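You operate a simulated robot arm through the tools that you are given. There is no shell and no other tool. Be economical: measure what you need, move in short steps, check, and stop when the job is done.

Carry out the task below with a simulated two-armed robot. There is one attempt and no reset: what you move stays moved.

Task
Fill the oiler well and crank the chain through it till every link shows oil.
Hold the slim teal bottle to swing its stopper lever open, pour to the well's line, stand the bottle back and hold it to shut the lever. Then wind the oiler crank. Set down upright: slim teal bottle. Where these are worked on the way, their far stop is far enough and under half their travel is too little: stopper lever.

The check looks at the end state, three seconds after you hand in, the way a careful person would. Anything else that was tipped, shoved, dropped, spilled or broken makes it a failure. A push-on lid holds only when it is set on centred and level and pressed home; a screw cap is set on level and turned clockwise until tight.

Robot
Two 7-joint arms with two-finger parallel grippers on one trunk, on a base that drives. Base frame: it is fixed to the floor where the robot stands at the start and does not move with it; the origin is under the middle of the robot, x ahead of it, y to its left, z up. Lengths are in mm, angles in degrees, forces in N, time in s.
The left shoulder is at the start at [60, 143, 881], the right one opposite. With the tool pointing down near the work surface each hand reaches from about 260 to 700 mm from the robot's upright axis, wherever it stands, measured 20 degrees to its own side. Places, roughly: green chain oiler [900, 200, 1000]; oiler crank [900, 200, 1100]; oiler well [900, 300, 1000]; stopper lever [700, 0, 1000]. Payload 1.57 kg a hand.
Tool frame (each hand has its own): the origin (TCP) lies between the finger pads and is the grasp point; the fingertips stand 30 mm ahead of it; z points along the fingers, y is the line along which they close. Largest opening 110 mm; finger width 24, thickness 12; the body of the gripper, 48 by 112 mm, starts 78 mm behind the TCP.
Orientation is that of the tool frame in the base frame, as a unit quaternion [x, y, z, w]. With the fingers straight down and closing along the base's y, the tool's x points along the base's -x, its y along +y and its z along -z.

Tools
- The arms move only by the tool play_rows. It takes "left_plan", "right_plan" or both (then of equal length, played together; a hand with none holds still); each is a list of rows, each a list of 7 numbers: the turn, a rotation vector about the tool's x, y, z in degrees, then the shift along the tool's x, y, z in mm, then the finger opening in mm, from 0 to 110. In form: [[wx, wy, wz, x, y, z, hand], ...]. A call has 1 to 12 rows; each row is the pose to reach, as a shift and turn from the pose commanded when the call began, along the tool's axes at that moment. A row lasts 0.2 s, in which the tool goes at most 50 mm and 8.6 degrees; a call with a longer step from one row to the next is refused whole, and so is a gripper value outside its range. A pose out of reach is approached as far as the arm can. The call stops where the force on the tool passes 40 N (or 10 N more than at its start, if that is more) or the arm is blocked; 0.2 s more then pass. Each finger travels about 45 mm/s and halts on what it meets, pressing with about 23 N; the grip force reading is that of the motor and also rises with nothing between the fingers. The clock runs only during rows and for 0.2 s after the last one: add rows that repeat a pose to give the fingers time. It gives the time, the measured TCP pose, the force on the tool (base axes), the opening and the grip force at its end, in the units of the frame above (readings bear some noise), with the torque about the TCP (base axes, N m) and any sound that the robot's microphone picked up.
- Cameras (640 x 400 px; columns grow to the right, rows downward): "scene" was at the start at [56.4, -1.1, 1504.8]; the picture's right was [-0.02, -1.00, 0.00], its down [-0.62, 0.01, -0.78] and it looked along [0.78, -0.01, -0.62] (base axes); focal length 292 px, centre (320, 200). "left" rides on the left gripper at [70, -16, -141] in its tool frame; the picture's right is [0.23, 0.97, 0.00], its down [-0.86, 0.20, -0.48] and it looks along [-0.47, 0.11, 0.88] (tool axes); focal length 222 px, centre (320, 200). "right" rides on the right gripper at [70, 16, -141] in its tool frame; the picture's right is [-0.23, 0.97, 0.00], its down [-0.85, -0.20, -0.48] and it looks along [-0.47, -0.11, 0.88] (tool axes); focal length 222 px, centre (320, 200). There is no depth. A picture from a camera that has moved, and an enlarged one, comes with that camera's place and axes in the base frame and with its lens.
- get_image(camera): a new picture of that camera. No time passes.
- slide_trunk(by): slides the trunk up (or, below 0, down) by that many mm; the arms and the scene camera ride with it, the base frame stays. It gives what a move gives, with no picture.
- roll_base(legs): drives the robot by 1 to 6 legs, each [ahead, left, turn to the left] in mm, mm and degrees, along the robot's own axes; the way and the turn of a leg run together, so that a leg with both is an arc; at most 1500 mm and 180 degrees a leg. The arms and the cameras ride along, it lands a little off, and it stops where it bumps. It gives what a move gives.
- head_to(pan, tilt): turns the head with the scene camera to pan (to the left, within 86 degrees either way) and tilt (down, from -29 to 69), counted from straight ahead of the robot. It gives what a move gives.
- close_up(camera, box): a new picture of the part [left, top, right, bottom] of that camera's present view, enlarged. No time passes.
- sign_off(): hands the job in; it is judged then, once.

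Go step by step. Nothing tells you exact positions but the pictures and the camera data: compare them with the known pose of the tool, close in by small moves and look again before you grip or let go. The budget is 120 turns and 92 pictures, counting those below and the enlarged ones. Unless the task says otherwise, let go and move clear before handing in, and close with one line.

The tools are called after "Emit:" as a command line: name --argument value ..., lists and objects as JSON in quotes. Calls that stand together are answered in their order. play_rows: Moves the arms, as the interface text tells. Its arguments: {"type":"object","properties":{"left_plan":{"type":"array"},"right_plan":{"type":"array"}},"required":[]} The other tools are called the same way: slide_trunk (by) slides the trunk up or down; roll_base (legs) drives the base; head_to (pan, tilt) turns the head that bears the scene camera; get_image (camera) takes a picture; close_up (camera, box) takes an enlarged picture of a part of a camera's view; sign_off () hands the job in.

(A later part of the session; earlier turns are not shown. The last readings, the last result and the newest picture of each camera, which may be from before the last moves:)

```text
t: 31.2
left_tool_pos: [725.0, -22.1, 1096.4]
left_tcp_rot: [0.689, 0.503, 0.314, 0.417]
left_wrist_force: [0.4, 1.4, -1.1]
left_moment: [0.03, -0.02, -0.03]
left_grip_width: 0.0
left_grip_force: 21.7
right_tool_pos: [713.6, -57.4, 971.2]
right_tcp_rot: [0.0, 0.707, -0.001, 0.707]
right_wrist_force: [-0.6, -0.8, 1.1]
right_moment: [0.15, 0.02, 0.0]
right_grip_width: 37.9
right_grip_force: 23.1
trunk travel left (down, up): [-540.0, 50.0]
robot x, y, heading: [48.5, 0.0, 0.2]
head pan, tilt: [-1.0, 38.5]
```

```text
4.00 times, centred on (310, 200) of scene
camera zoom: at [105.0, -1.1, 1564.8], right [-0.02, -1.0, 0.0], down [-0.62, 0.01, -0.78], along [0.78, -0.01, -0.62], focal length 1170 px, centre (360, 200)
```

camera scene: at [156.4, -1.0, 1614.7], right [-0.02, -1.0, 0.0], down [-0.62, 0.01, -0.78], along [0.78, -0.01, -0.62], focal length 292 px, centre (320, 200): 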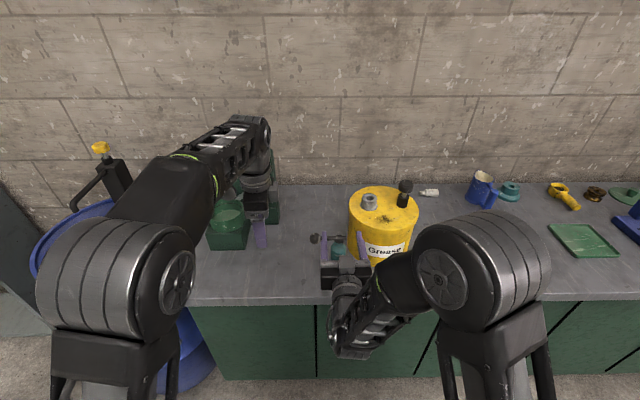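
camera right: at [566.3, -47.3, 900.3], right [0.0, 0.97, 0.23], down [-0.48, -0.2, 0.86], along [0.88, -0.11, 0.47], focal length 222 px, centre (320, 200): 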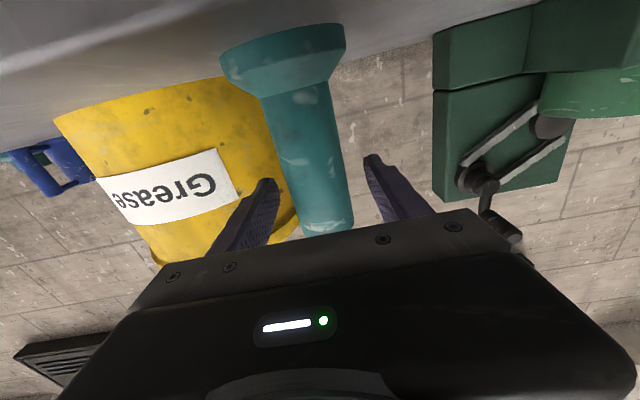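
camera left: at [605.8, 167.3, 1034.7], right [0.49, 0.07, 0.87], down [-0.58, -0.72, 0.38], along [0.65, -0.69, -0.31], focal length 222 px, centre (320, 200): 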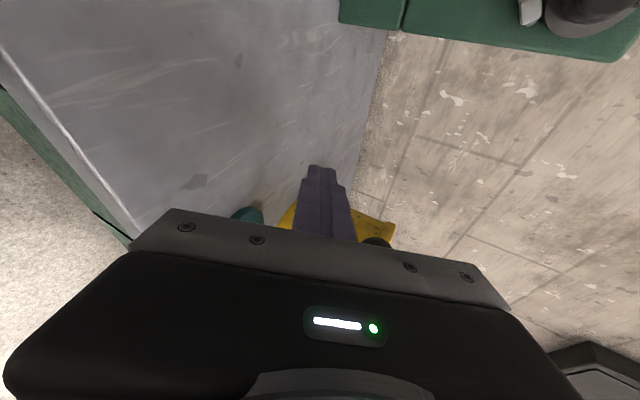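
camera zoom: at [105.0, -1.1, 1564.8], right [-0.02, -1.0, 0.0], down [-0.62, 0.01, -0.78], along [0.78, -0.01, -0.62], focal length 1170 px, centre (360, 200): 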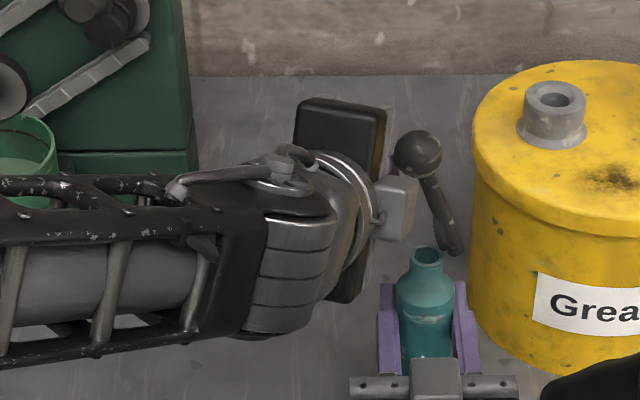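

The mouth is open at about 65–70°. I'll push on toward the far stop, watching the force.

Emit:
play_rows --left_plan '[[0, 0, 0, -6, 4.3, -1.3, 0], [0, 0, 0, -11.9, 8.5, -2.5, 0], [0, 0, 0, -18.5, 11.8, -3.6, 0], [0, 0, 0, -25.2, 15, -4.6, 0], [0, 0, 0, -32.3, 17.1, -4.9, 0], [0, 0, 0, -39.4, 19.2, -5.2, 0], [0, 0, 0, -47, 20.1, -4.8, 0], [0, 0, 0, -54.5, 21, -4.4, 0]]'

Emit:
close_up --camera "scene" --box '[260, 150, 420, 250]'

```text
t: 33.0
left_tool_pos: [714.6, -74.9, 1114.8]
left_tcp_rot: [0.688, 0.504, 0.314, 0.417]
left_wrist_force: [4.2, 8.4, -3.1]
left_moment: [0.03, 0.01, 0.04]
left_grip_width: 0.1
left_grip_force: 21.5
right_tool_pos: [712.8, -59.2, 969.8]
right_tcp_rot: [0.001, 0.708, -0.001, 0.706]
right_wrist_force: [-4.3, -8.6, 0.2]
right_moment: [1.27, -0.67, -0.12]
right_grip_width: 47.7
right_grip_force: 23.3
trunk travel left (down, up): [-540.0, 50.0]
robot x, y, heading: [47.8, 2.2, 0.0]
head pan, tilt: [-1.0, 38.5]
```

```text
4.00 times, centred on (340, 200) of scene
camera zoom: at [105.4, -1.3, 1564.7], right [-0.02, -1.0, 0.0], down [-0.62, 0.01, -0.78], along [0.78, -0.01, -0.62], focal length 1170 px, centre (240, 200)
```

zoom: 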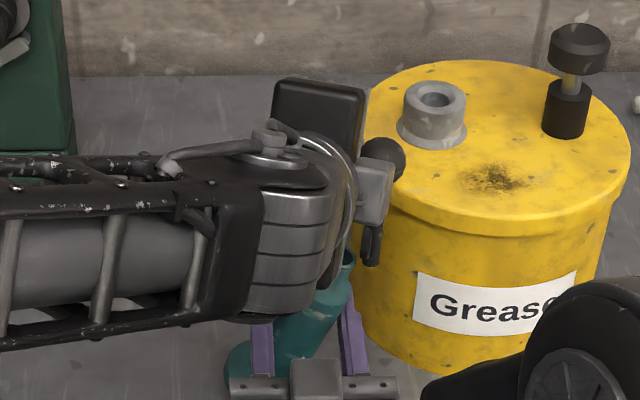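

The stop was reached and the bottle has begun to tilt in the grip. I'll back the poker off along its path at once.

Emit:
play_rows --left_plan '[[0, 0, 0, 7.5, -0.9, -0.4, 0], [0, 0, 0, 15, -1.8, -0.8, 0], [0, 0, 0, 22, -3.9, -0.5, 0], [0, 0, 0, 29, -6, 0, 0], [0, 0, 0, 42, -12, 2, 0], [0, 0, 0, 60, -16, 4, 0]]'

Emit:
close_up --camera "scene" --box '[260, 150, 420, 250]'

```text
t: 34.4
left_tool_pos: [729.3, -19.1, 1102.5]
left_tcp_rot: [0.69, 0.502, 0.313, 0.418]
left_wrist_force: [-1.1, -0.7, 0.1]
left_moment: [0.02, 0.01, 0.03]
left_grip_width: 0.0
left_grip_force: 21.6
right_tool_pos: [713.4, -57.0, 971.3]
right_tcp_rot: [0.0, 0.706, 0.0, 0.708]
right_wrist_force: [0.3, 1.4, 1.2]
right_moment: [0.19, 0.04, -0.05]
right_grip_width: 37.2
right_grip_force: 23.1
trunk travel left (down, up): [-540.0, 50.0]
robot x, y, heading: [47.7, 0.4, -0.2]
head pan, tilt: [-1.0, 38.5]
```

```text
4.00 times, centred on (340, 200) of scene
camera zoom: at [105.0, -0.7, 1564.8], right [-0.02, -1.0, 0.0], down [-0.62, 0.01, -0.78], along [0.78, -0.01, -0.62], focal length 1170 px, centre (240, 200)
```

zoom: 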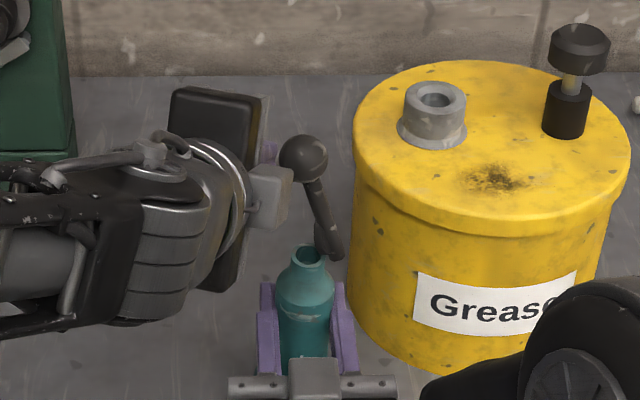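

The bottle has settled upright with the lever resting open at about 68°. I'll draw the left hand back and to the left, then lift the bottle.

Emit:
play_rows --left_plan '[[0, 0, 0, 28, -4, -8, 0], [0, 0, 0, 57, -9, -16, 0], [0, 0, 0, 75, -25, -60, 0], [0, 0, 0, 95, -42, -105, 0], [0, 0, 0, 110, -55, -150, 0], [0, 0, 0, 118, -62, -185, 0]]' --right_plan '[[0, 0, 0, 0, 0, 0, 28], [0, 0, 0, 0, 0, 0, 26], [0, 0, 0, 0, 0, 0, 25], [0, 0, 0, -10, 0, 0, 25], [0, 0, 0, -25, 0, 0, 25], [0, 0, 0, -40, 0, 0, 25]]'

Emit:
slide_trunk --by 50

Emit:
get_image --camera "scene"

```text
refused: row 3 steps farther than a row can; nothing moved
```

```text
t: 35.3
left_tool_pos: [728.7, -17.8, 1151.3]
left_tcp_rot: [0.69, 0.502, 0.314, 0.417]
left_wrist_force: [-1.0, 0.3, -0.7]
left_moment: [0.04, 0.0, 0.0]
left_grip_width: 0.0
left_grip_force: 21.8
right_tool_pos: [714.2, -57.6, 1021.3]
right_tcp_rot: [0.0, 0.708, -0.001, 0.706]
right_wrist_force: [-0.4, 0.2, -3.4]
right_moment: [-0.01, 0.03, 0.01]
right_grip_width: 35.8
right_grip_force: 18.9
trunk travel left (down, up): [-590.0, 0.0]
robot x, y, heading: [45.4, 0.4, 0.1]
head pan, tilt: [-1.0, 38.5]
```

```text
55 pictures are left
camera scene: at [105.6, -1.1, 1614.7], right [-0.02, -1.0, 0.0], down [-0.62, 0.01, -0.78], along [0.78, -0.01, -0.62], focal length 292 px, centre (320, 200)
```

scene: 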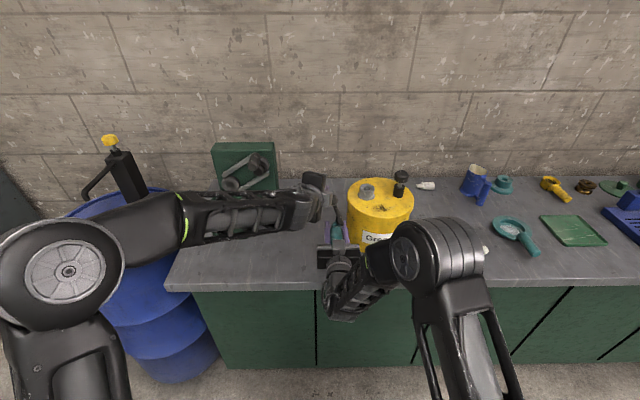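

The bottle came up with the trunk and weighs about 3.4 N. I'll tighten the grip a little and retract the left hand in smaller steps.

Emit:
play_rows --left_plan '[[0, 0, 0, 28, -4, -8, 0], [0, 0, 0, 57, -9, -16, 0], [0, 0, 0, 70, -20, -50, 0], [0, 0, 0, 85, -32, -85, 0], [0, 0, 0, 100, -44, -120, 0], [0, 0, 0, 110, -54, -155, 0], [0, 0, 0, 118, -62, -185, 0]]' --right_plan '[[0, 0, 0, 0, 0, 0, 26], [0, 0, 0, 0, 0, 0, 22], [0, 0, 0, 0, 0, 0, 20], [0, 0, 0, -10, 0, 0, 20], [0, 0, 0, -20, 0, 0, 20], [0, 0, 0, -30, 0, 0, 20], [0, 0, 0, -40, 0, 0, 20]]'

Emit:
close_up --camera "scene" --box '[270, 170, 400, 270]'

```text
t: 36.9
left_tool_pos: [577.4, 153.0, 1182.1]
left_tcp_rot: [0.689, 0.502, 0.314, 0.417]
left_wrist_force: [-0.2, -0.3, -0.5]
left_moment: [-0.01, -0.02, -0.02]
left_grip_width: 0.0
left_grip_force: 20.9
right_tool_pos: [713.9, -57.9, 1062.1]
right_tcp_rot: [0.0, 0.707, 0.0, 0.707]
right_wrist_force: [-0.5, -0.3, -2.6]
right_moment: [0.02, 0.02, 0.04]
right_grip_width: 35.6
right_grip_force: 23.7
trunk travel left (down, up): [-590.0, 0.0]
robot x, y, heading: [46.2, 1.7, -0.0]
head pan, tilt: [-1.0, 38.5]
```

```text
4.00 times, centred on (335, 220) of scene
camera zoom: at [104.1, -0.7, 1614.8], right [-0.02, -1.0, 0.0], down [-0.62, 0.01, -0.78], along [0.78, -0.01, -0.62], focal length 1170 px, centre (260, 120)
```

zoom: 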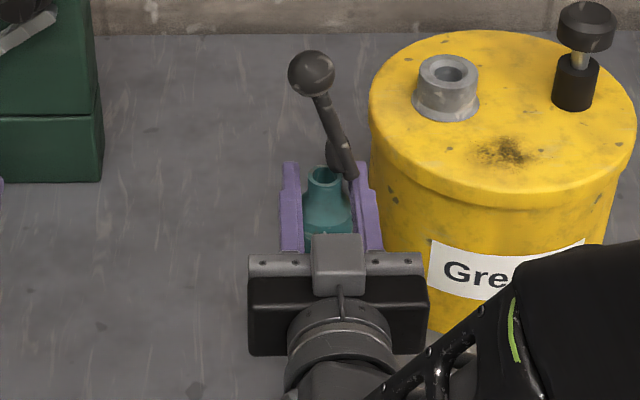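

The bottle has slipped about 37 mm down in the grip, so the pads now sit near its shoulder. I'll lower it back to the bench and take a better hold.

Emit:
play_rows --right_plan '[[0, 0, 0, 10, 0, 0, 20], [0, 0, 0, 20, 0, 0, 20], [0, 0, 0, 30, 0, 0, 20], [0, 0, 0, 38, 0, 0, 20], [0, 0, 0, 44, 0, 0, 20], [0, 0, 0, 48, 0, 0, 20]]'

Emit:
get_image --camera "right"

Emit:
close_up --camera "scene" --box '[270, 170, 400, 270]'

```text
t: 38.3
left_tool_pos: [577.2, 150.9, 1183.2]
left_tcp_rot: [0.689, 0.502, 0.314, 0.417]
left_wrist_force: [-0.1, -0.2, 0.4]
left_moment: [-0.03, 0.0, -0.02]
left_grip_width: 0.2
left_grip_force: 21.1
right_tool_pos: [715.0, -59.9, 1018.3]
right_tcp_rot: [0.002, 0.703, -0.001, 0.712]
right_wrist_force: [2.5, -3.4, 17.1]
right_moment: [-0.04, 0.01, -0.11]
right_grip_width: 35.4
right_grip_force: 22.7
trunk travel left (down, up): [-590.0, 0.0]
robot x, y, heading: [49.7, -1.0, 0.2]
head pan, tilt: [-1.0, 38.5]
```

```text
53 pictures are left
camera right: at [574.1, -42.2, 947.1], right [0.0, 0.97, 0.23], down [-0.49, -0.2, 0.85], along [0.87, -0.11, 0.48], focal length 222 px, centre (320, 200)
```

right: 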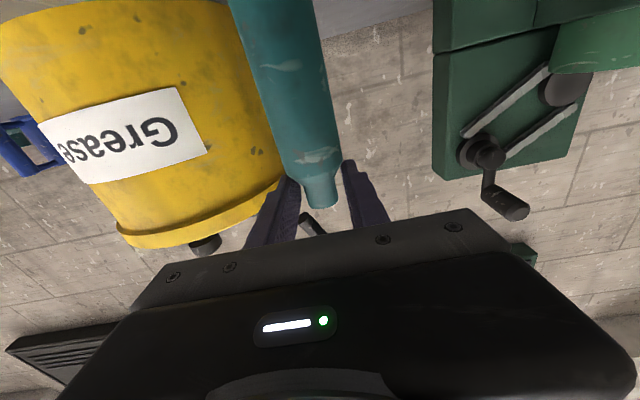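

```text
4.00 times, centred on (335, 220) of scene
camera zoom: at [103.6, -1.6, 1615.3], right [-0.02, -1.0, 0.0], down [-0.62, 0.01, -0.78], along [0.78, -0.01, -0.62], focal length 1170 px, centre (260, 120)
```

zoom: 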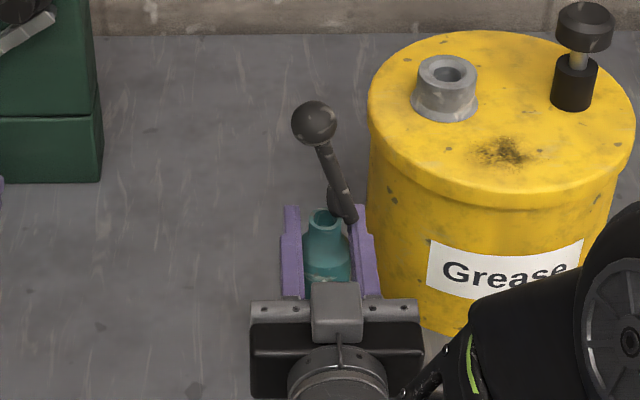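

The base is on the bench. I'll relieve the pressing force, open up, and lower with the trunk for a lower grip.

Emit:
play_rows --right_plan '[[0, 0, 0, -3, 0, 0, 20], [0, 0, 0, -4, 0, 0, 38], [0, 0, 0, -4, 0, 0, 50], [0, 0, 0, -4, 0, 0, 62], [0, 0, 0, -4, 0, 0, 72], [0, 0, 0, -4, 0, 0, 72]]'

Emit:
slide_trunk --by -62

Emit:
close_up --camera "scene" --box '[270, 150, 400, 250]'

Emit:
get_image --camera "right"

```text
t: 39.7
left_tool_pos: [578.3, 151.8, 1183.0]
left_tcp_rot: [0.689, 0.502, 0.313, 0.418]
left_wrist_force: [-0.2, 0.8, -0.3]
left_moment: [-0.01, 0.02, 0.02]
left_grip_width: 0.2
left_grip_force: 21.5
right_tool_pos: [713.2, -58.3, 1017.4]
right_tcp_rot: [0.0, 0.707, 0.0, 0.707]
right_wrist_force: [-0.3, -0.8, 0.0]
right_moment: [0.02, 0.01, 0.0]
right_grip_width: 71.9
right_grip_force: 0.0
trunk travel left (down, up): [-590.0, 0.0]
robot x, y, heading: [48.5, 0.9, -0.3]
head pan, tilt: [-1.0, 38.5]
```

```text
t: 40.7
left_tool_pos: [579.1, 153.1, 1121.1]
left_tcp_rot: [0.689, 0.502, 0.314, 0.418]
left_wrist_force: [0.2, -0.2, -0.1]
left_moment: [0.0, 0.02, -0.03]
left_grip_width: 0.0
left_grip_force: 21.0
right_tool_pos: [714.4, -57.8, 955.0]
right_tcp_rot: [-0.001, 0.707, 0.001, 0.708]
right_wrist_force: [0.2, -0.2, 0.0]
right_moment: [0.01, 0.02, 0.03]
right_grip_width: 72.0
right_grip_force: 0.1
trunk travel left (down, up): [-528.0, 62.0]
robot x, y, heading: [49.7, -1.4, -0.0]
head pan, tilt: [-1.0, 38.5]
```

```text
4.00 times, centred on (335, 200) of scene
camera zoom: at [104.8, -1.1, 1552.8], right [-0.02, -1.0, 0.0], down [-0.62, 0.01, -0.78], along [0.78, -0.01, -0.62], focal length 1170 px, centre (260, 200)
```

zoom: 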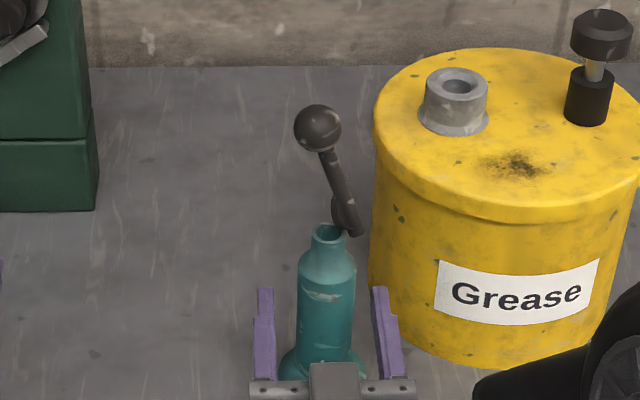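

```text
50 pictures are left
camera right: at [572.4, -41.1, 885.5], right [0.0, 0.97, 0.23], down [-0.48, -0.2, 0.85], along [0.88, -0.11, 0.47], focal length 222 px, centre (320, 200)
```

right: 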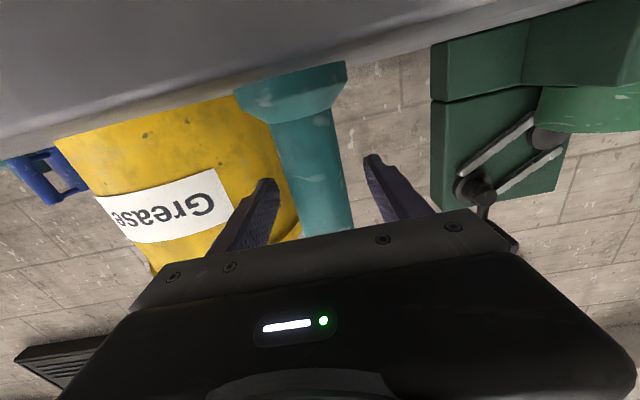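

The fingers straddle the bottle lower down at z=955. I'll close firmly, lift 25 mm slowly with the arm, and check for slip.

Emit:
play_rows --right_plan '[[0, 0, 0, 0, 0, -3, 60], [0, 0, 0, 0, 0, -3, 45], [0, 0, 0, 0, 0, -3, 30], [0, 0, 0, 0, 0, -3, 10], [0, 0, 0, 0, 0, -3, 10], [0, 0, 0, 0, 0, -3, 10], [0, 0, 0, -4, 0, -3, 10], [0, 0, 0, -9, 0, -3, 10], [0, 0, 0, -15, 0, -3, 10], [0, 0, 0, -20, 0, -3, 10], [0, 0, 0, -25, 0, -3, 10]]'

Emit:
close_up --camera "scene" --box '[270, 150, 400, 250]'

```text
t: 43.1
left_tool_pos: [578.7, 152.4, 1120.7]
left_tcp_rot: [0.69, 0.502, 0.314, 0.417]
left_wrist_force: [-0.1, -1.2, -0.2]
left_moment: [0.0, -0.01, 0.02]
left_grip_width: 0.3
left_grip_force: 21.0
right_tool_pos: [710.6, -57.1, 980.0]
right_tcp_rot: [0.0, 0.707, 0.001, 0.707]
right_wrist_force: [0.5, -0.1, -2.3]
right_moment: [-0.01, 0.04, -0.01]
right_grip_width: 37.9
right_grip_force: 23.1
trunk travel left (down, up): [-528.0, 62.0]
robot x, y, heading: [47.8, 2.8, -0.0]
head pan, tilt: [-1.0, 38.5]
```

```text
4.00 times, centred on (335, 200) of scene
camera zoom: at [105.3, -1.2, 1552.8], right [-0.02, -1.0, 0.0], down [-0.62, 0.01, -0.78], along [0.78, -0.01, -0.62], focal length 1170 px, centre (260, 200)
```

zoom: 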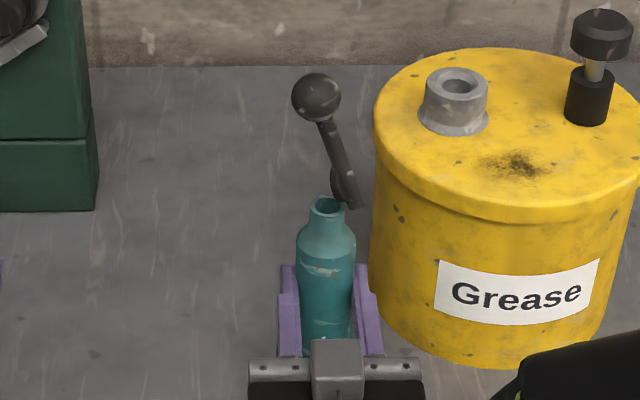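

The grip holds this time. I'll raise the bottle with the arm to z≈1060.

Emit:
play_rows --right_plan '[[0, 0, 0, -8, 0, 0, 10], [0, 0, 0, -16, 0, 0, 10], [0, 0, 0, -24, 0, 0, 10], [0, 0, 0, -32, 0, 0, 10], [0, 0, 0, -40, 0, 0, 10], [0, 0, 0, -48, 0, 0, 10], [0, 0, 0, -56, 0, 0, 10], [0, 0, 0, -64, 0, 0, 10], [0, 0, 0, -72, 0, 0, 10], [0, 0, 0, -80, 0, 0, 10]]'

Emit:
roll_base --legs '[[0, 130, 0]]'

Emit:
get_image --camera "scene"

```text
t: 45.3
left_tool_pos: [578.0, 151.7, 1121.8]
left_tcp_rot: [0.69, 0.503, 0.314, 0.416]
left_wrist_force: [0.1, -0.9, -0.1]
left_moment: [-0.01, -0.03, -0.02]
left_grip_width: 0.1
left_grip_force: 21.3
right_tool_pos: [711.6, -58.9, 1059.9]
right_tcp_rot: [-0.001, 0.707, 0.0, 0.707]
right_wrist_force: [-0.3, -0.2, -2.9]
right_moment: [0.05, 0.02, 0.02]
right_grip_width: 37.7
right_grip_force: 22.8
trunk travel left (down, up): [-528.0, 62.0]
robot x, y, heading: [48.7, -2.4, 0.3]
head pan, tilt: [-1.0, 38.5]
```

```text
t: 46.6
left_tool_pos: [578.7, 283.8, 1119.7]
left_tcp_rot: [0.689, 0.502, 0.314, 0.418]
left_wrist_force: [0.8, 1.4, 0.0]
left_moment: [-0.06, -0.04, -0.03]
left_grip_width: 0.2
left_grip_force: 21.1
right_tool_pos: [710.5, 73.6, 1060.6]
right_tcp_rot: [0.0, 0.707, -0.001, 0.707]
right_wrist_force: [-0.1, -0.3, -2.4]
right_moment: [0.01, 0.02, 0.01]
right_grip_width: 37.8
right_grip_force: 22.8
trunk travel left (down, up): [-528.0, 62.0]
robot x, y, heading: [49.2, 129.6, 0.0]
head pan, tilt: [-1.0, 38.5]
```

```text
48 pictures are left
camera scene: at [105.3, 131.3, 1552.8], right [-0.02, -1.0, 0.0], down [-0.62, 0.01, -0.78], along [0.78, -0.01, -0.62], focal length 292 px, centre (320, 200)
```

scene: 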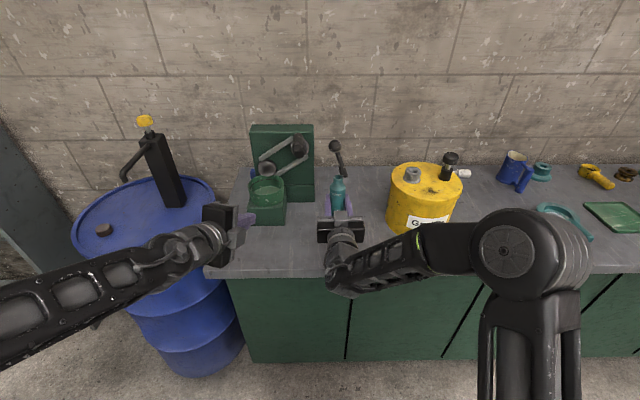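

The bottle travelled well. I'll drive another 140 mm left so that the bottle is beside the well.

Emit:
roll_base --legs '[[0, 140, 0]]'

Emit:
get_image --camera "scene"

Emit:
get_image --camera "right"

```text
t: 48.0
left_tool_pos: [577.6, 428.3, 1120.9]
left_tcp_rot: [0.689, 0.502, 0.314, 0.418]
left_wrist_force: [0.5, -0.6, -0.7]
left_moment: [-0.03, 0.01, -0.07]
left_grip_width: 0.0
left_grip_force: 21.4
right_tool_pos: [709.9, 216.4, 1059.3]
right_tcp_rot: [-0.001, 0.707, 0.0, 0.707]
right_wrist_force: [0.2, 1.0, -3.5]
right_moment: [0.0, 0.05, -0.04]
right_grip_width: 37.4
right_grip_force: 23.2
trunk travel left (down, up): [-528.0, 62.0]
robot x, y, heading: [45.8, 275.7, -0.0]
head pan, tilt: [-1.0, 38.5]
```

```text
47 pictures are left
camera scene: at [105.2, 273.3, 1552.8], right [-0.01, -1.0, 0.0], down [-0.62, 0.01, -0.78], along [0.78, -0.01, -0.62], focal length 292 px, centre (320, 200)
```

scene: 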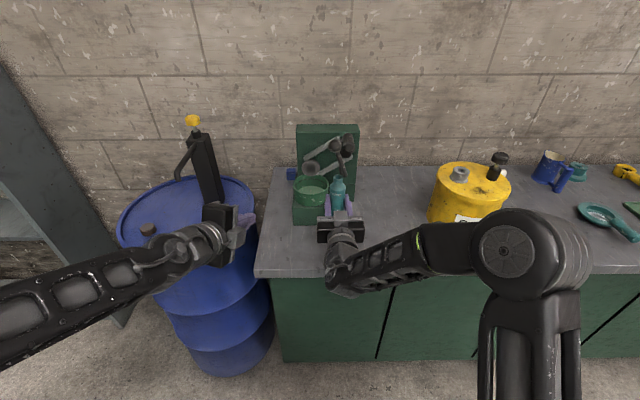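

```text
46 pictures are left
camera right: at [569.7, 233.5, 990.1], right [0.0, 0.97, 0.23], down [-0.48, -0.2, 0.86], along [0.88, -0.11, 0.47], focal length 222 px, centre (320, 200)
```

right: 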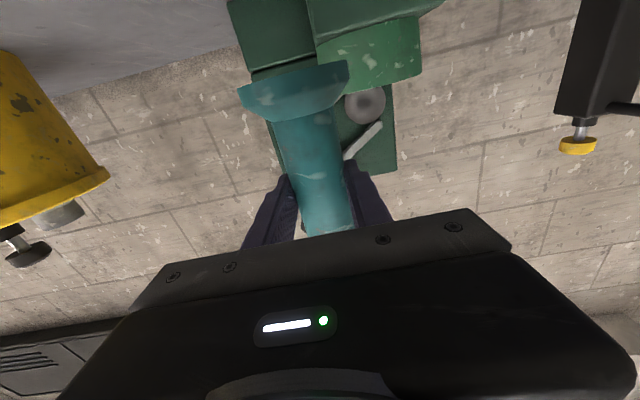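

The scene camera now faces the well squarely, so I'll enlarge it to measure the well and find its line.

Emit:
close_up --camera "scene" --box '[285, 120, 365, 230]'

```text
3.64 times, centred on (325, 175) of scene
camera zoom: at [105.2, 273.3, 1552.8], right [-0.01, -1.0, 0.0], down [-0.62, 0.01, -0.78], along [0.78, -0.01, -0.62], focal length 1063 px, centre (302, 291)
```

zoom: 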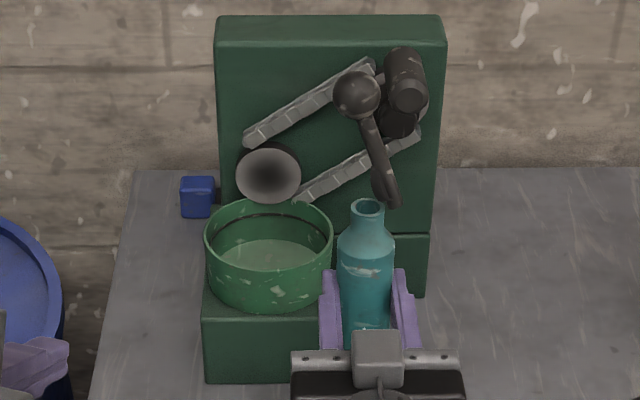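

The rim centre is at (858,289,1019) with radius 56, and the fill line is the dark ring just below the rim. I'll tilt the bottle 25° toward the well and check the direction.

Emit:
play_rows --right_plan '[[0, 0, -5, 0, 0, 0, 10], [0, 0, -10, 0, 0, 0, 10], [0, 0, -15, 0, 0, 0, 10], [0, 0, -20, 0, 0, 0, 10], [0, 0, -25, 0, 0, 0, 10]]'

Emit:
roll_base --legs '[[60, 0, 0]]'

Emit:
close_up --camera "scene" --box '[265, 110, 385, 260]'

```text
t: 49.2
left_tool_pos: [577.9, 426.0, 1121.2]
left_tcp_rot: [0.689, 0.503, 0.314, 0.417]
left_wrist_force: [0.1, -0.2, -0.5]
left_moment: [0.02, 0.02, -0.02]
left_grip_width: 0.1
left_grip_force: 20.8
right_tool_pos: [710.4, 215.7, 1059.6]
right_tcp_rot: [-0.154, 0.69, -0.153, 0.691]
right_wrist_force: [-0.1, -0.4, -2.9]
right_moment: [-0.05, 0.01, 0.02]
right_grip_width: 37.5
right_grip_force: 23.3
trunk travel left (down, up): [-528.0, 62.0]
robot x, y, heading: [52.0, 275.1, 0.0]
head pan, tilt: [-1.0, 38.5]
```

```text
t: 50.1
left_tool_pos: [641.6, 424.9, 1120.6]
left_tcp_rot: [0.69, 0.503, 0.313, 0.416]
left_wrist_force: [0.4, 0.0, 0.1]
left_moment: [0.01, 0.01, -0.01]
left_grip_width: 0.0
left_grip_force: 21.1
right_tool_pos: [773.5, 215.2, 1059.3]
right_tcp_rot: [-0.155, 0.691, -0.151, 0.69]
right_wrist_force: [0.2, -0.5, -2.1]
right_moment: [-0.01, 0.02, 0.03]
right_grip_width: 37.7
right_grip_force: 23.8
trunk travel left (down, up): [-528.0, 62.0]
robot x, y, heading: [111.1, 272.2, 0.0]
head pan, tilt: [-1.0, 38.5]
```

```text
2.67 times, centred on (325, 185) of scene
camera zoom: at [168.3, 271.7, 1552.7], right [-0.01, -1.0, 0.0], down [-0.62, 0.01, -0.78], along [0.78, -0.01, -0.62], focal length 780 px, centre (307, 240)
```

zoom: 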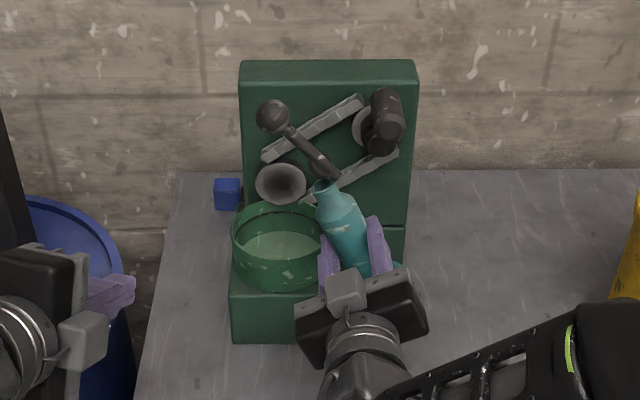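

The tilt direction is right and everything is clear. I'll drive ahead 58 mm to bring the bottle over the well's front half.

Emit:
roll_base --legs '[[58, 0, 0]]'

Emit:
close_up --camera "scene" --box '[265, 130, 385, 280]'

```text
t: 51.1
left_tool_pos: [698.6, 426.1, 1118.9]
left_tcp_rot: [0.688, 0.504, 0.314, 0.417]
left_wrist_force: [0.6, -0.4, -0.1]
left_moment: [0.01, 0.0, 0.02]
left_grip_width: 0.0
left_grip_force: 21.2
right_tool_pos: [831.4, 215.4, 1059.5]
right_tcp_rot: [-0.155, 0.691, -0.152, 0.69]
right_wrist_force: [0.2, -0.6, -3.2]
right_moment: [-0.01, -0.01, -0.02]
right_grip_width: 37.5
right_grip_force: 23.0
trunk travel left (down, up): [-528.0, 62.0]
robot x, y, heading: [167.4, 273.5, 0.2]
head pan, tilt: [-1.0, 38.5]
```

```text
2.67 times, centred on (325, 205) of scene
camera zoom: at [226.7, 271.9, 1552.7], right [-0.01, -1.0, 0.0], down [-0.62, 0.01, -0.78], along [0.78, -0.01, -0.62], focal length 780 px, centre (307, 187)
```

zoom: 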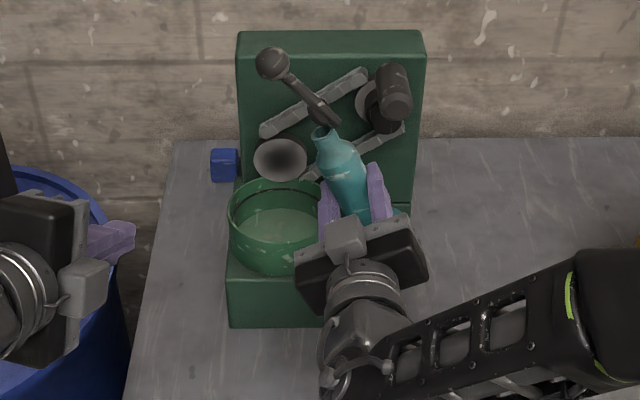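

The mouth is over the well. I'll tilt to 60° in small steps, rising slightly, and look for flow.

Emit:
play_rows --right_plan '[[0, 0, -5, -2, -1, 0, 10], [0, 0, -10, -4, -2, 0, 10], [0, 0, -15, -6, -3, 0, 10], [0, 0, -20, -8, -4, 0, 10], [0, 0, -25, -10, -5, 0, 10], [0, 0, -30, -12, -6, 0, 10], [0, 0, -35, -13.6, -6.3, 0, 10]]'

Emit:
close_up --camera "scene" --box '[265, 130, 385, 280]'

```text
t: 52.7
left_tool_pos: [697.6, 427.3, 1120.5]
left_tcp_rot: [0.689, 0.504, 0.313, 0.417]
left_wrist_force: [0.4, 0.5, -0.3]
left_moment: [0.01, -0.01, -0.01]
left_grip_width: 0.0
left_grip_force: 21.3
right_tool_pos: [830.0, 217.0, 1075.0]
right_tcp_rot: [-0.355, 0.612, -0.353, 0.613]
right_wrist_force: [-0.1, -0.8, -3.2]
right_moment: [0.0, 0.06, 0.01]
right_grip_width: 37.8
right_grip_force: 22.8
trunk travel left (down, up): [-528.0, 62.0]
robot x, y, heading: [169.3, 271.4, 0.2]
head pan, tilt: [-1.0, 38.5]
```

```text
2.67 times, centred on (325, 205) of scene
camera zoom: at [224.6, 271.9, 1552.8], right [-0.01, -1.0, 0.0], down [-0.62, 0.01, -0.78], along [0.78, -0.01, -0.62], focal length 780 px, centre (307, 187)
```

zoom: 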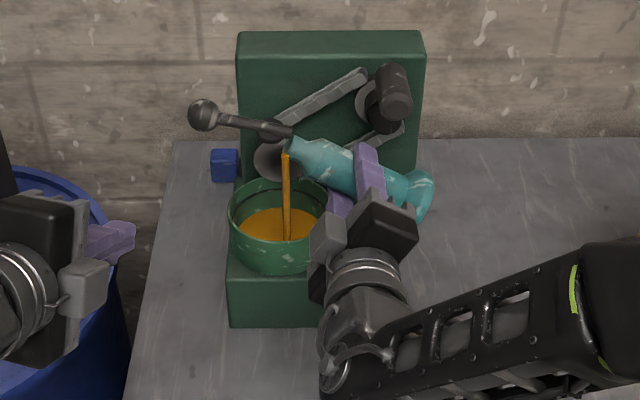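

Oil is pouring into the well. I'll zoom in on the level relative to the line.

Emit:
close_up --camera "scene" --box '[285, 190, 335, 240]'

```text
8.00 times, centred on (310, 215) of scene
camera zoom: at [224.6, 271.9, 1552.8], right [-0.01, -1.0, 0.0], down [-0.62, 0.01, -0.78], along [0.78, -0.01, -0.62], focal length 2340 px, centre (400, 80)
```

zoom: 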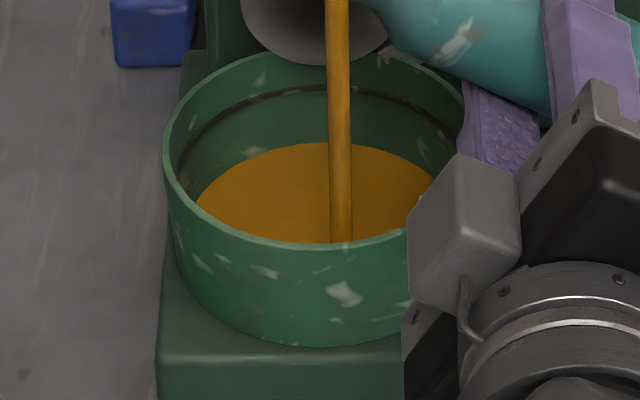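

The oil surface is still well below the line. I'll hold for 0.4 s and check the rate.

Emit:
play_rows --right_plan '[[0, 0, 0, 0, 0, 0, 10]]'

Emit:
close_up --camera "scene" --box '[285, 190, 335, 240]'

```text
t: 53.1
left_tool_pos: [697.4, 425.5, 1120.4]
left_tcp_rot: [0.69, 0.503, 0.313, 0.417]
left_wrist_force: [-0.6, -0.2, -0.1]
left_moment: [0.04, 0.0, 0.01]
left_grip_width: 0.2
left_grip_force: 21.7
right_tool_pos: [830.5, 216.8, 1073.3]
right_tcp_rot: [-0.354, 0.612, -0.352, 0.613]
right_wrist_force: [-0.1, 0.5, -2.6]
right_moment: [-0.01, 0.04, 0.01]
right_grip_width: 37.4
right_grip_force: 23.1
trunk travel left (down, up): [-528.0, 62.0]
robot x, y, heading: [170.0, 266.7, -0.0]
head pan, tilt: [-1.0, 38.5]
```

```text
8.00 times, centred on (310, 215) of scene
camera zoom: at [224.6, 271.9, 1552.8], right [-0.01, -1.0, 0.0], down [-0.62, 0.01, -0.78], along [0.78, -0.01, -0.62], focal length 2340 px, centre (400, 80)
```

zoom: 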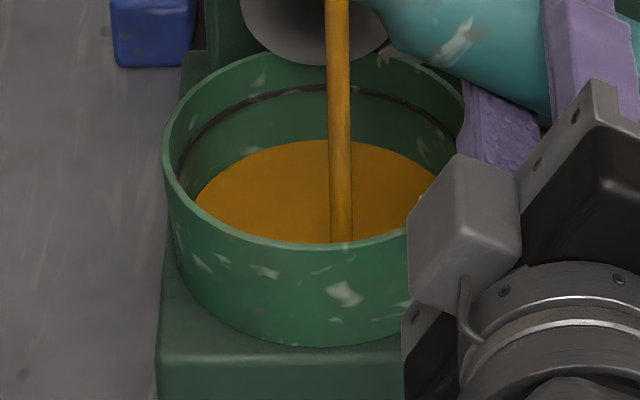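

The level rises about 3 px per 0.4 s, with 50 px to go. I'll hold for 2.6 s.

Emit:
play_rows --right_plan '[[0, 0, 0, 0, 0, 0, 10], [0, 0, 0, 0, 0, 0, 10], [0, 0, 0, 0, 0, 0, 10], [0, 0, 0, 0, 0, 0, 10], [0, 0, 0, 0, 0, 0, 10], [0, 0, 0, 0, 0, 0, 10], [0, 0, 0, 0, 0, 0, 10], [0, 0, 0, 0, 0, 0, 10], [0, 0, 0, 0, 0, 0, 10], [0, 0, 0, 0, 0, 0, 10], [0, 0, 0, 0, 0, 0, 10], [0, 0, 0, 0, 0, 0, 10]]'

Emit:
close_up --camera "scene" --box '[285, 190, 335, 240]'

```text
t: 55.7
left_tool_pos: [697.5, 424.8, 1120.5]
left_tcp_rot: [0.688, 0.504, 0.314, 0.417]
left_wrist_force: [-0.8, 0.0, -0.5]
left_moment: [0.0, 0.0, -0.01]
left_grip_width: 0.1
left_grip_force: 21.9
right_tool_pos: [830.6, 216.1, 1073.9]
right_tcp_rot: [-0.355, 0.612, -0.352, 0.613]
right_wrist_force: [-1.1, 0.4, -2.3]
right_moment: [0.0, 0.03, 0.01]
right_grip_width: 37.3
right_grip_force: 22.9
trunk travel left (down, up): [-528.0, 62.0]
robot x, y, heading: [168.1, 272.2, 0.3]
head pan, tilt: [-1.0, 38.5]
```

```text
8.00 times, centred on (310, 215) of scene
camera zoom: at [224.6, 271.9, 1552.8], right [-0.01, -1.0, 0.0], down [-0.62, 0.01, -0.78], along [0.78, -0.01, -0.62], focal length 2340 px, centre (400, 80)
```

zoom: 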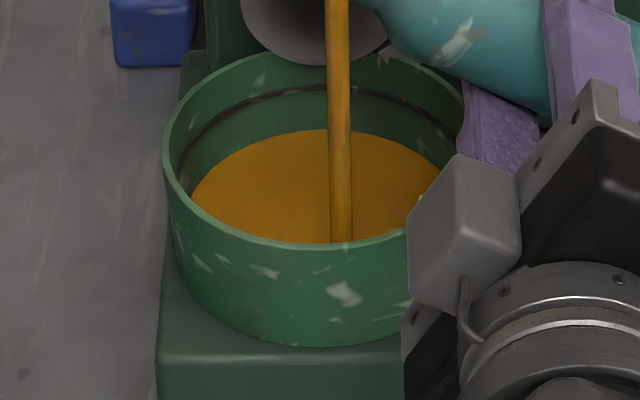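

The rate is about 4 px/s with some 43 px to go. I'll hold for about 7.8 s more, then look.

Emit:
play_rows --right_plan '[[0, 0, 0, 0, 0, 0, 10], [0, 0, 0, 0, 0, 0, 10], [0, 0, 0, 0, 0, 0, 10], [0, 0, 0, 0, 0, 0, 10], [0, 0, 0, 0, 0, 0, 10], [0, 0, 0, 0, 0, 0, 10], [0, 0, 0, 0, 0, 0, 10], [0, 0, 0, 0, 0, 0, 10], [0, 0, 0, 0, 0, 0, 10], [0, 0, 0, 0, 0, 0, 10], [0, 0, 0, 0, 0, 0, 10], [0, 0, 0, 0, 0, 0, 10]]'

Emit:
play_rows --right_plan '[[0, 0, 0, 0, 0, 0, 10], [0, 0, 0, 0, 0, 0, 10], [0, 0, 0, 0, 0, 0, 10], [0, 0, 0, 0, 0, 0, 10], [0, 0, 0, 0, 0, 0, 10], [0, 0, 0, 0, 0, 0, 10], [0, 0, 0, 0, 0, 0, 10], [0, 0, 0, 0, 0, 0, 10], [0, 0, 0, 0, 0, 0, 10], [0, 0, 0, 0, 0, 0, 10], [0, 0, 0, 0, 0, 0, 10], [0, 0, 0, 0, 0, 0, 10]]'

Emit:
close_up --camera "scene" --box '[285, 190, 335, 240]'

```text
t: 58.3
left_tool_pos: [697.6, 427.0, 1120.8]
left_tcp_rot: [0.689, 0.503, 0.313, 0.417]
left_wrist_force: [0.3, -0.3, 0.3]
left_moment: [0.01, -0.01, -0.01]
left_grip_width: 0.0
left_grip_force: 21.6
right_tool_pos: [830.9, 215.5, 1073.2]
right_tcp_rot: [-0.355, 0.612, -0.353, 0.612]
right_wrist_force: [0.3, -0.5, -2.6]
right_moment: [0.0, 0.03, -0.01]
right_grip_width: 37.5
right_grip_force: 23.1
trunk travel left (down, up): [-528.0, 62.0]
robot x, y, heading: [167.2, 272.1, -0.0]
head pan, tilt: [-1.0, 38.5]
```

```text
t: 60.9
left_tool_pos: [698.3, 425.6, 1120.8]
left_tcp_rot: [0.689, 0.503, 0.314, 0.417]
left_wrist_force: [-0.2, -0.9, -0.2]
left_moment: [-0.04, 0.03, -0.03]
left_grip_width: 0.3
left_grip_force: 21.4
right_tool_pos: [831.7, 217.3, 1074.6]
right_tcp_rot: [-0.354, 0.612, -0.353, 0.613]
right_wrist_force: [-0.2, 0.3, -2.7]
right_moment: [-0.01, 0.04, 0.0]
right_grip_width: 37.3
right_grip_force: 23.5
trunk travel left (down, up): [-528.0, 62.0]
robot x, y, heading: [168.8, 271.3, 0.0]
head pan, tilt: [-1.0, 38.5]
```

```text
8.00 times, centred on (310, 215) of scene
camera zoom: at [224.6, 271.8, 1552.8], right [-0.01, -1.0, 0.0], down [-0.62, 0.01, -0.78], along [0.78, -0.01, -0.62], focal length 2340 px, centre (400, 80)
```

zoom: 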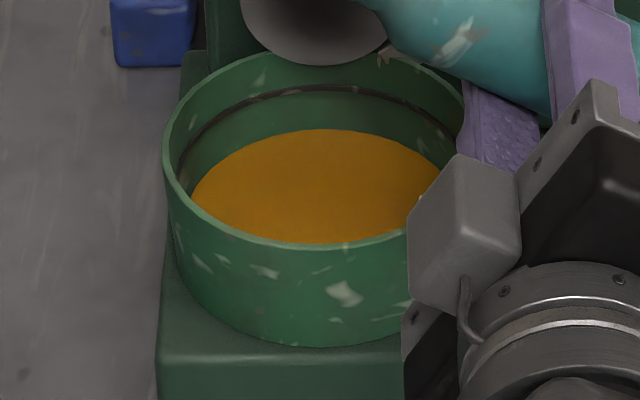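

Flow stopped at 60°. I'll tilt to 75°, rising 8 mm, and hold briefly.

Emit:
play_rows --right_plan '[[0, 0, -5, -1.3, -2.3, 0, 10], [0, 0, -10, -2.6, -4.6, 0, 10], [0, 0, -15, -4, -7, 0, 10], [0, 0, -15, -4, -7, 0, 10], [0, 0, -15, -4, -7, 0, 10], [0, 0, -15, -4, -7, 0, 10], [0, 0, -15, -4, -7, 0, 10], [0, 0, -15, -4, -7, 0, 10]]'

Emit:
close_up --camera "scene" --box '[285, 190, 335, 240]'

```text
t: 62.7
left_tool_pos: [697.2, 427.0, 1120.5]
left_tcp_rot: [0.689, 0.503, 0.313, 0.417]
left_wrist_force: [-0.6, 0.2, -0.1]
left_moment: [0.04, 0.01, -0.01]
left_grip_width: 0.0
left_grip_force: 21.7
right_tool_pos: [829.9, 215.7, 1082.0]
right_tcp_rot: [-0.431, 0.56, -0.431, 0.561]
right_wrist_force: [-0.6, -1.4, -1.6]
right_moment: [-0.01, 0.01, 0.02]
right_grip_width: 37.1
right_grip_force: 23.0
trunk travel left (down, up): [-528.0, 62.0]
robot x, y, heading: [169.7, 275.8, 0.1]
head pan, tilt: [-1.0, 38.5]
```

```text
8.00 times, centred on (310, 215) of scene
camera zoom: at [224.6, 271.9, 1552.8], right [-0.01, -1.0, 0.0], down [-0.62, 0.01, -0.78], along [0.78, -0.01, -0.62], focal length 2340 px, centre (400, 80)
```

zoom: 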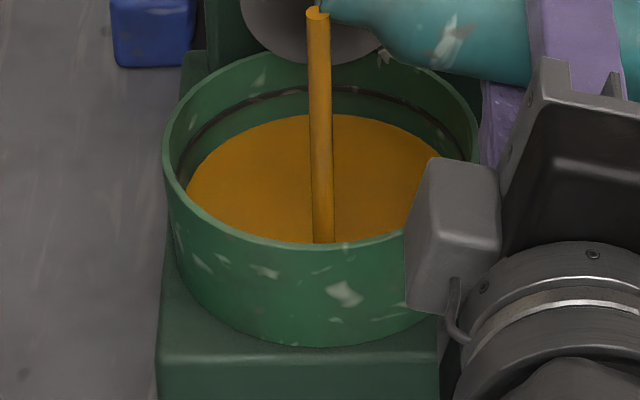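

The level is now at row 115 and the line is at about 87. I'll hold about 1 s more.

Emit:
play_rows --right_plan '[[0, 0, 0, 0, 0, 0, 10], [0, 0, 0, 0, 0, 0, 10], [0, 0, 0, 0, 0, 0, 10], [0, 0, 0, 0, 0, 0, 10]]'

Emit:
close_up --camera "scene" --box '[285, 190, 335, 240]'

```text
t: 63.7
left_tool_pos: [697.9, 425.7, 1121.2]
left_tcp_rot: [0.69, 0.502, 0.313, 0.417]
left_wrist_force: [-0.2, -0.2, 0.1]
left_moment: [0.01, -0.02, -0.01]
left_grip_width: 0.0
left_grip_force: 20.8
right_tool_pos: [830.1, 216.4, 1082.7]
right_tcp_rot: [-0.431, 0.56, -0.431, 0.562]
right_wrist_force: [0.0, 0.1, -2.4]
right_moment: [0.01, 0.03, 0.02]
right_grip_width: 37.4
right_grip_force: 22.8
trunk travel left (down, up): [-528.0, 62.0]
robot x, y, heading: [166.8, 273.4, -0.1]
head pan, tilt: [-1.0, 38.5]
```

```text
8.00 times, centred on (310, 215) of scene
camera zoom: at [224.6, 271.9, 1552.8], right [-0.01, -1.0, 0.0], down [-0.62, 0.01, -0.78], along [0.78, -0.01, -0.62], focal length 2340 px, centre (400, 80)
```

zoom: 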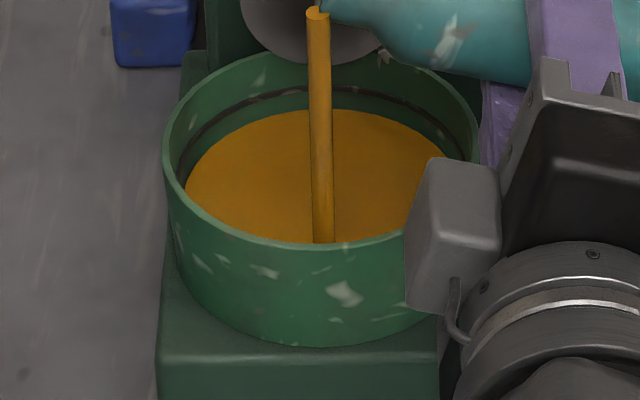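

Rate is about 5 px/s now; I'll hold about 3.4 s more.

Emit:
play_rows --right_plan '[[0, 0, 0, 0, 0, 0, 10], [0, 0, 0, 0, 0, 0, 10], [0, 0, 0, 0, 0, 0, 10], [0, 0, 0, 0, 0, 0, 10], [0, 0, 0, 0, 0, 0, 10], [0, 0, 0, 0, 0, 0, 10], [0, 0, 0, 0, 0, 0, 10], [0, 0, 0, 0, 0, 0, 10], [0, 0, 0, 0, 0, 0, 10], [0, 0, 0, 0, 0, 0, 10], [0, 0, 0, 0, 0, 0, 10], [0, 0, 0, 0, 0, 0, 10]]'

Emit:
close_up --camera "scene" --box '[285, 190, 335, 240]'

```text
t: 66.3
left_tool_pos: [697.8, 426.9, 1119.3]
left_tcp_rot: [0.689, 0.503, 0.314, 0.416]
left_wrist_force: [-0.3, -0.2, -0.6]
left_moment: [-0.01, 0.01, 0.01]
left_grip_width: 0.0
left_grip_force: 21.6
right_tool_pos: [829.8, 216.8, 1082.6]
right_tcp_rot: [-0.432, 0.56, -0.43, 0.561]
right_wrist_force: [-0.1, -0.6, -2.7]
right_moment: [-0.05, 0.05, -0.01]
right_grip_width: 37.4
right_grip_force: 22.7
trunk travel left (down, up): [-528.0, 62.0]
robot x, y, heading: [169.2, 273.3, -0.0]
head pan, tilt: [-1.0, 38.5]
```

```text
8.00 times, centred on (310, 215) of scene
camera zoom: at [224.6, 271.9, 1552.8], right [-0.01, -1.0, 0.0], down [-0.62, 0.01, -0.78], along [0.78, -0.01, -0.62], focal length 2340 px, centre (400, 80)
```

zoom: 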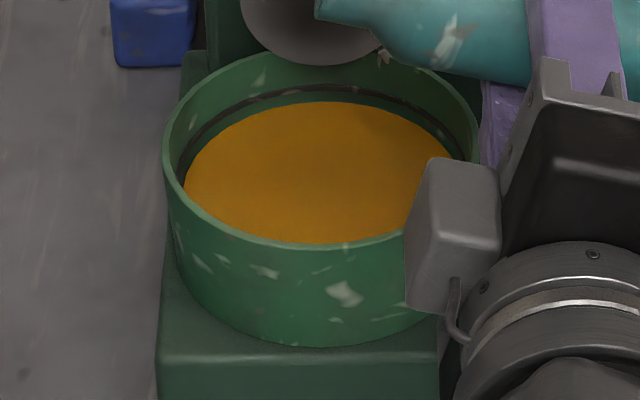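

The flow stopped at 75° with the level at row 101. It needs about 12 px more, so I'll tilt to 81° and let it run out.

Emit:
play_rows --right_plan '[[0, 0, -3, -0.5, -2, 0, 10], [0, 0, -6, -1, -3.9, 0, 10], [0, 0, -6, -1, -3.9, 0, 10], [0, 0, -6, -1, -3.9, 0, 10], [0, 0, -6, -1, -3.9, 0, 10], [0, 0, -6, -1, -3.9, 0, 10], [0, 0, -6, -1, -3.9, 0, 10], [0, 0, -6, -1, -3.9, 0, 10]]'

Emit:
close_up --camera "scene" --box '[285, 190, 335, 240]'

```text
t: 68.1
left_tool_pos: [697.3, 426.8, 1120.1]
left_tcp_rot: [0.688, 0.503, 0.314, 0.418]
left_wrist_force: [0.1, -1.0, -0.1]
left_moment: [0.01, 0.01, 0.0]
left_grip_width: 0.0
left_grip_force: 21.2
right_tool_pos: [830.2, 216.8, 1087.1]
right_tcp_rot: [-0.46, 0.537, -0.459, 0.538]
right_wrist_force: [0.1, -0.3, -2.7]
right_moment: [-0.02, 0.03, 0.02]
right_grip_width: 37.7
right_grip_force: 22.9
trunk travel left (down, up): [-528.0, 62.0]
robot x, y, heading: [166.4, 273.2, -0.0]
head pan, tilt: [-1.0, 38.5]
```

```text
8.00 times, centred on (310, 215) of scene
camera zoom: at [224.6, 271.9, 1552.8], right [-0.01, -1.0, 0.0], down [-0.62, 0.01, -0.78], along [0.78, -0.01, -0.62], focal length 2340 px, centre (400, 80)
```

zoom: 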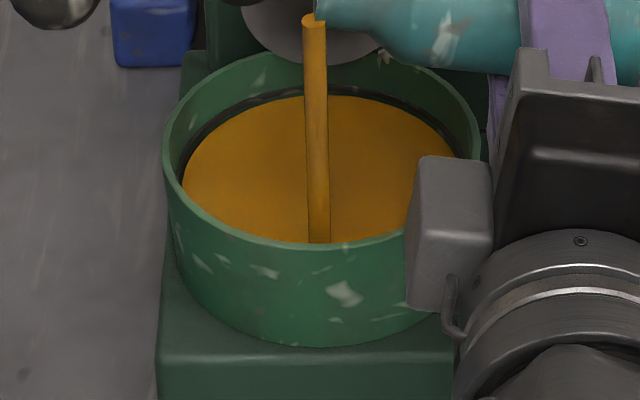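

The level is at row 95, just under the line. I'll hold 1 s more.

Emit:
play_rows --right_plan '[[0, 0, 0, 0, 0, 0, 10], [0, 0, 0, 0, 0, 0, 10], [0, 0, 0, 0, 0, 0, 10], [0, 0, 0, 0, 0, 0, 10]]'

Emit:
close_up --camera "scene" --box '[295, 190, 325, 212]'

```text
t: 69.1
left_tool_pos: [697.4, 425.8, 1119.8]
left_tcp_rot: [0.689, 0.503, 0.313, 0.417]
left_wrist_force: [-0.8, 0.5, 0.4]
left_moment: [-0.04, 0.02, 0.03]
left_grip_width: 0.1
left_grip_force: 21.2
right_tool_pos: [831.3, 216.3, 1086.9]
right_tcp_rot: [-0.46, 0.536, -0.459, 0.539]
right_wrist_force: [0.4, 0.0, -2.9]
right_moment: [-0.01, 0.06, 0.0]
right_grip_width: 37.4
right_grip_force: 23.5
trunk travel left (down, up): [-528.0, 62.0]
robot x, y, heading: [169.3, 272.7, -0.0]
head pan, tilt: [-1.0, 38.5]
```

```text
16.00 times, centred on (310, 201) of scene
camera zoom: at [224.6, 271.9, 1552.8], right [-0.01, -1.0, 0.0], down [-0.62, 0.01, -0.78], along [0.78, -0.01, -0.62], focal length 4679 px, centre (480, 184)
```

zoom: 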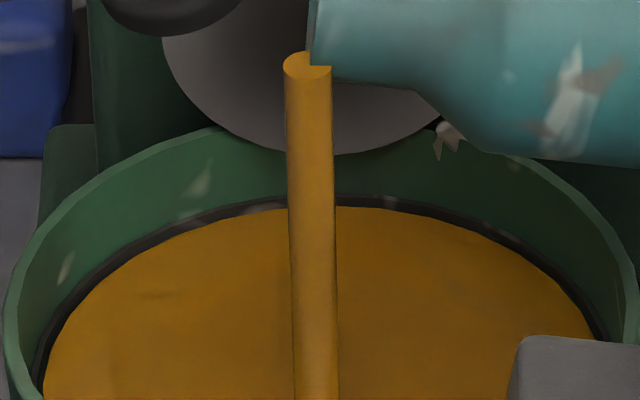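

The oil has just reached the line band. I'll tilt the bottle back now to 25°.

Emit:
play_rows --right_plan '[[0, 0, 0, 0, 0, 0, 10], [0, 0, 8, 0, 0, 0, 10], [0, 0, 16, 0, 0, 0, 10], [0, 0, 24, 0, 0, 0, 10], [0, 0, 32, 0, 0, 0, 10], [0, 0, 40, 0, 0, 0, 10], [0, 0, 48, 0, 0, 0, 10], [0, 0, 56, 0, 0, 0, 10]]'

Emit:
close_up --camera "scene" --box '[285, 180, 335, 230]'

```text
t: 70.9
left_tool_pos: [698.8, 425.9, 1121.0]
left_tcp_rot: [0.689, 0.503, 0.314, 0.417]
left_wrist_force: [-1.1, -0.1, -1.0]
left_moment: [0.03, 0.03, -0.01]
left_grip_width: 0.0
left_grip_force: 21.3
right_tool_pos: [830.5, 216.0, 1086.5]
right_tcp_rot: [-0.153, 0.69, -0.151, 0.691]
right_wrist_force: [0.0, -0.2, -3.6]
right_moment: [-0.02, 0.03, -0.03]
right_grip_width: 37.4
right_grip_force: 23.1
trunk travel left (down, up): [-528.0, 62.0]
robot x, y, heading: [168.7, 275.2, 0.1]
head pan, tilt: [-1.0, 38.5]
```

```text
8.00 times, centred on (310, 205) of scene
camera zoom: at [224.7, 271.7, 1552.8], right [-0.01, -1.0, 0.0], down [-0.62, 0.01, -0.78], along [0.78, -0.01, -0.62], focal length 2340 px, centre (400, 160)
```

zoom: 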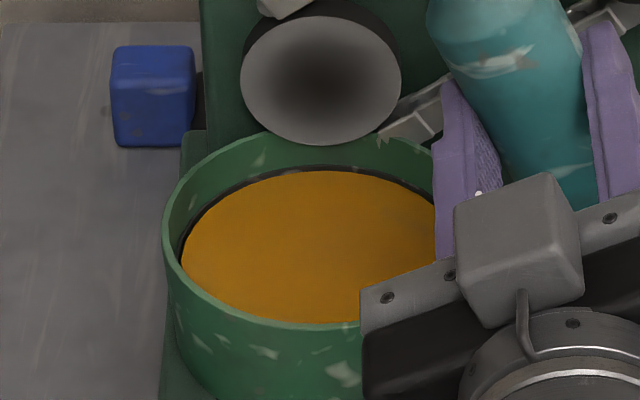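

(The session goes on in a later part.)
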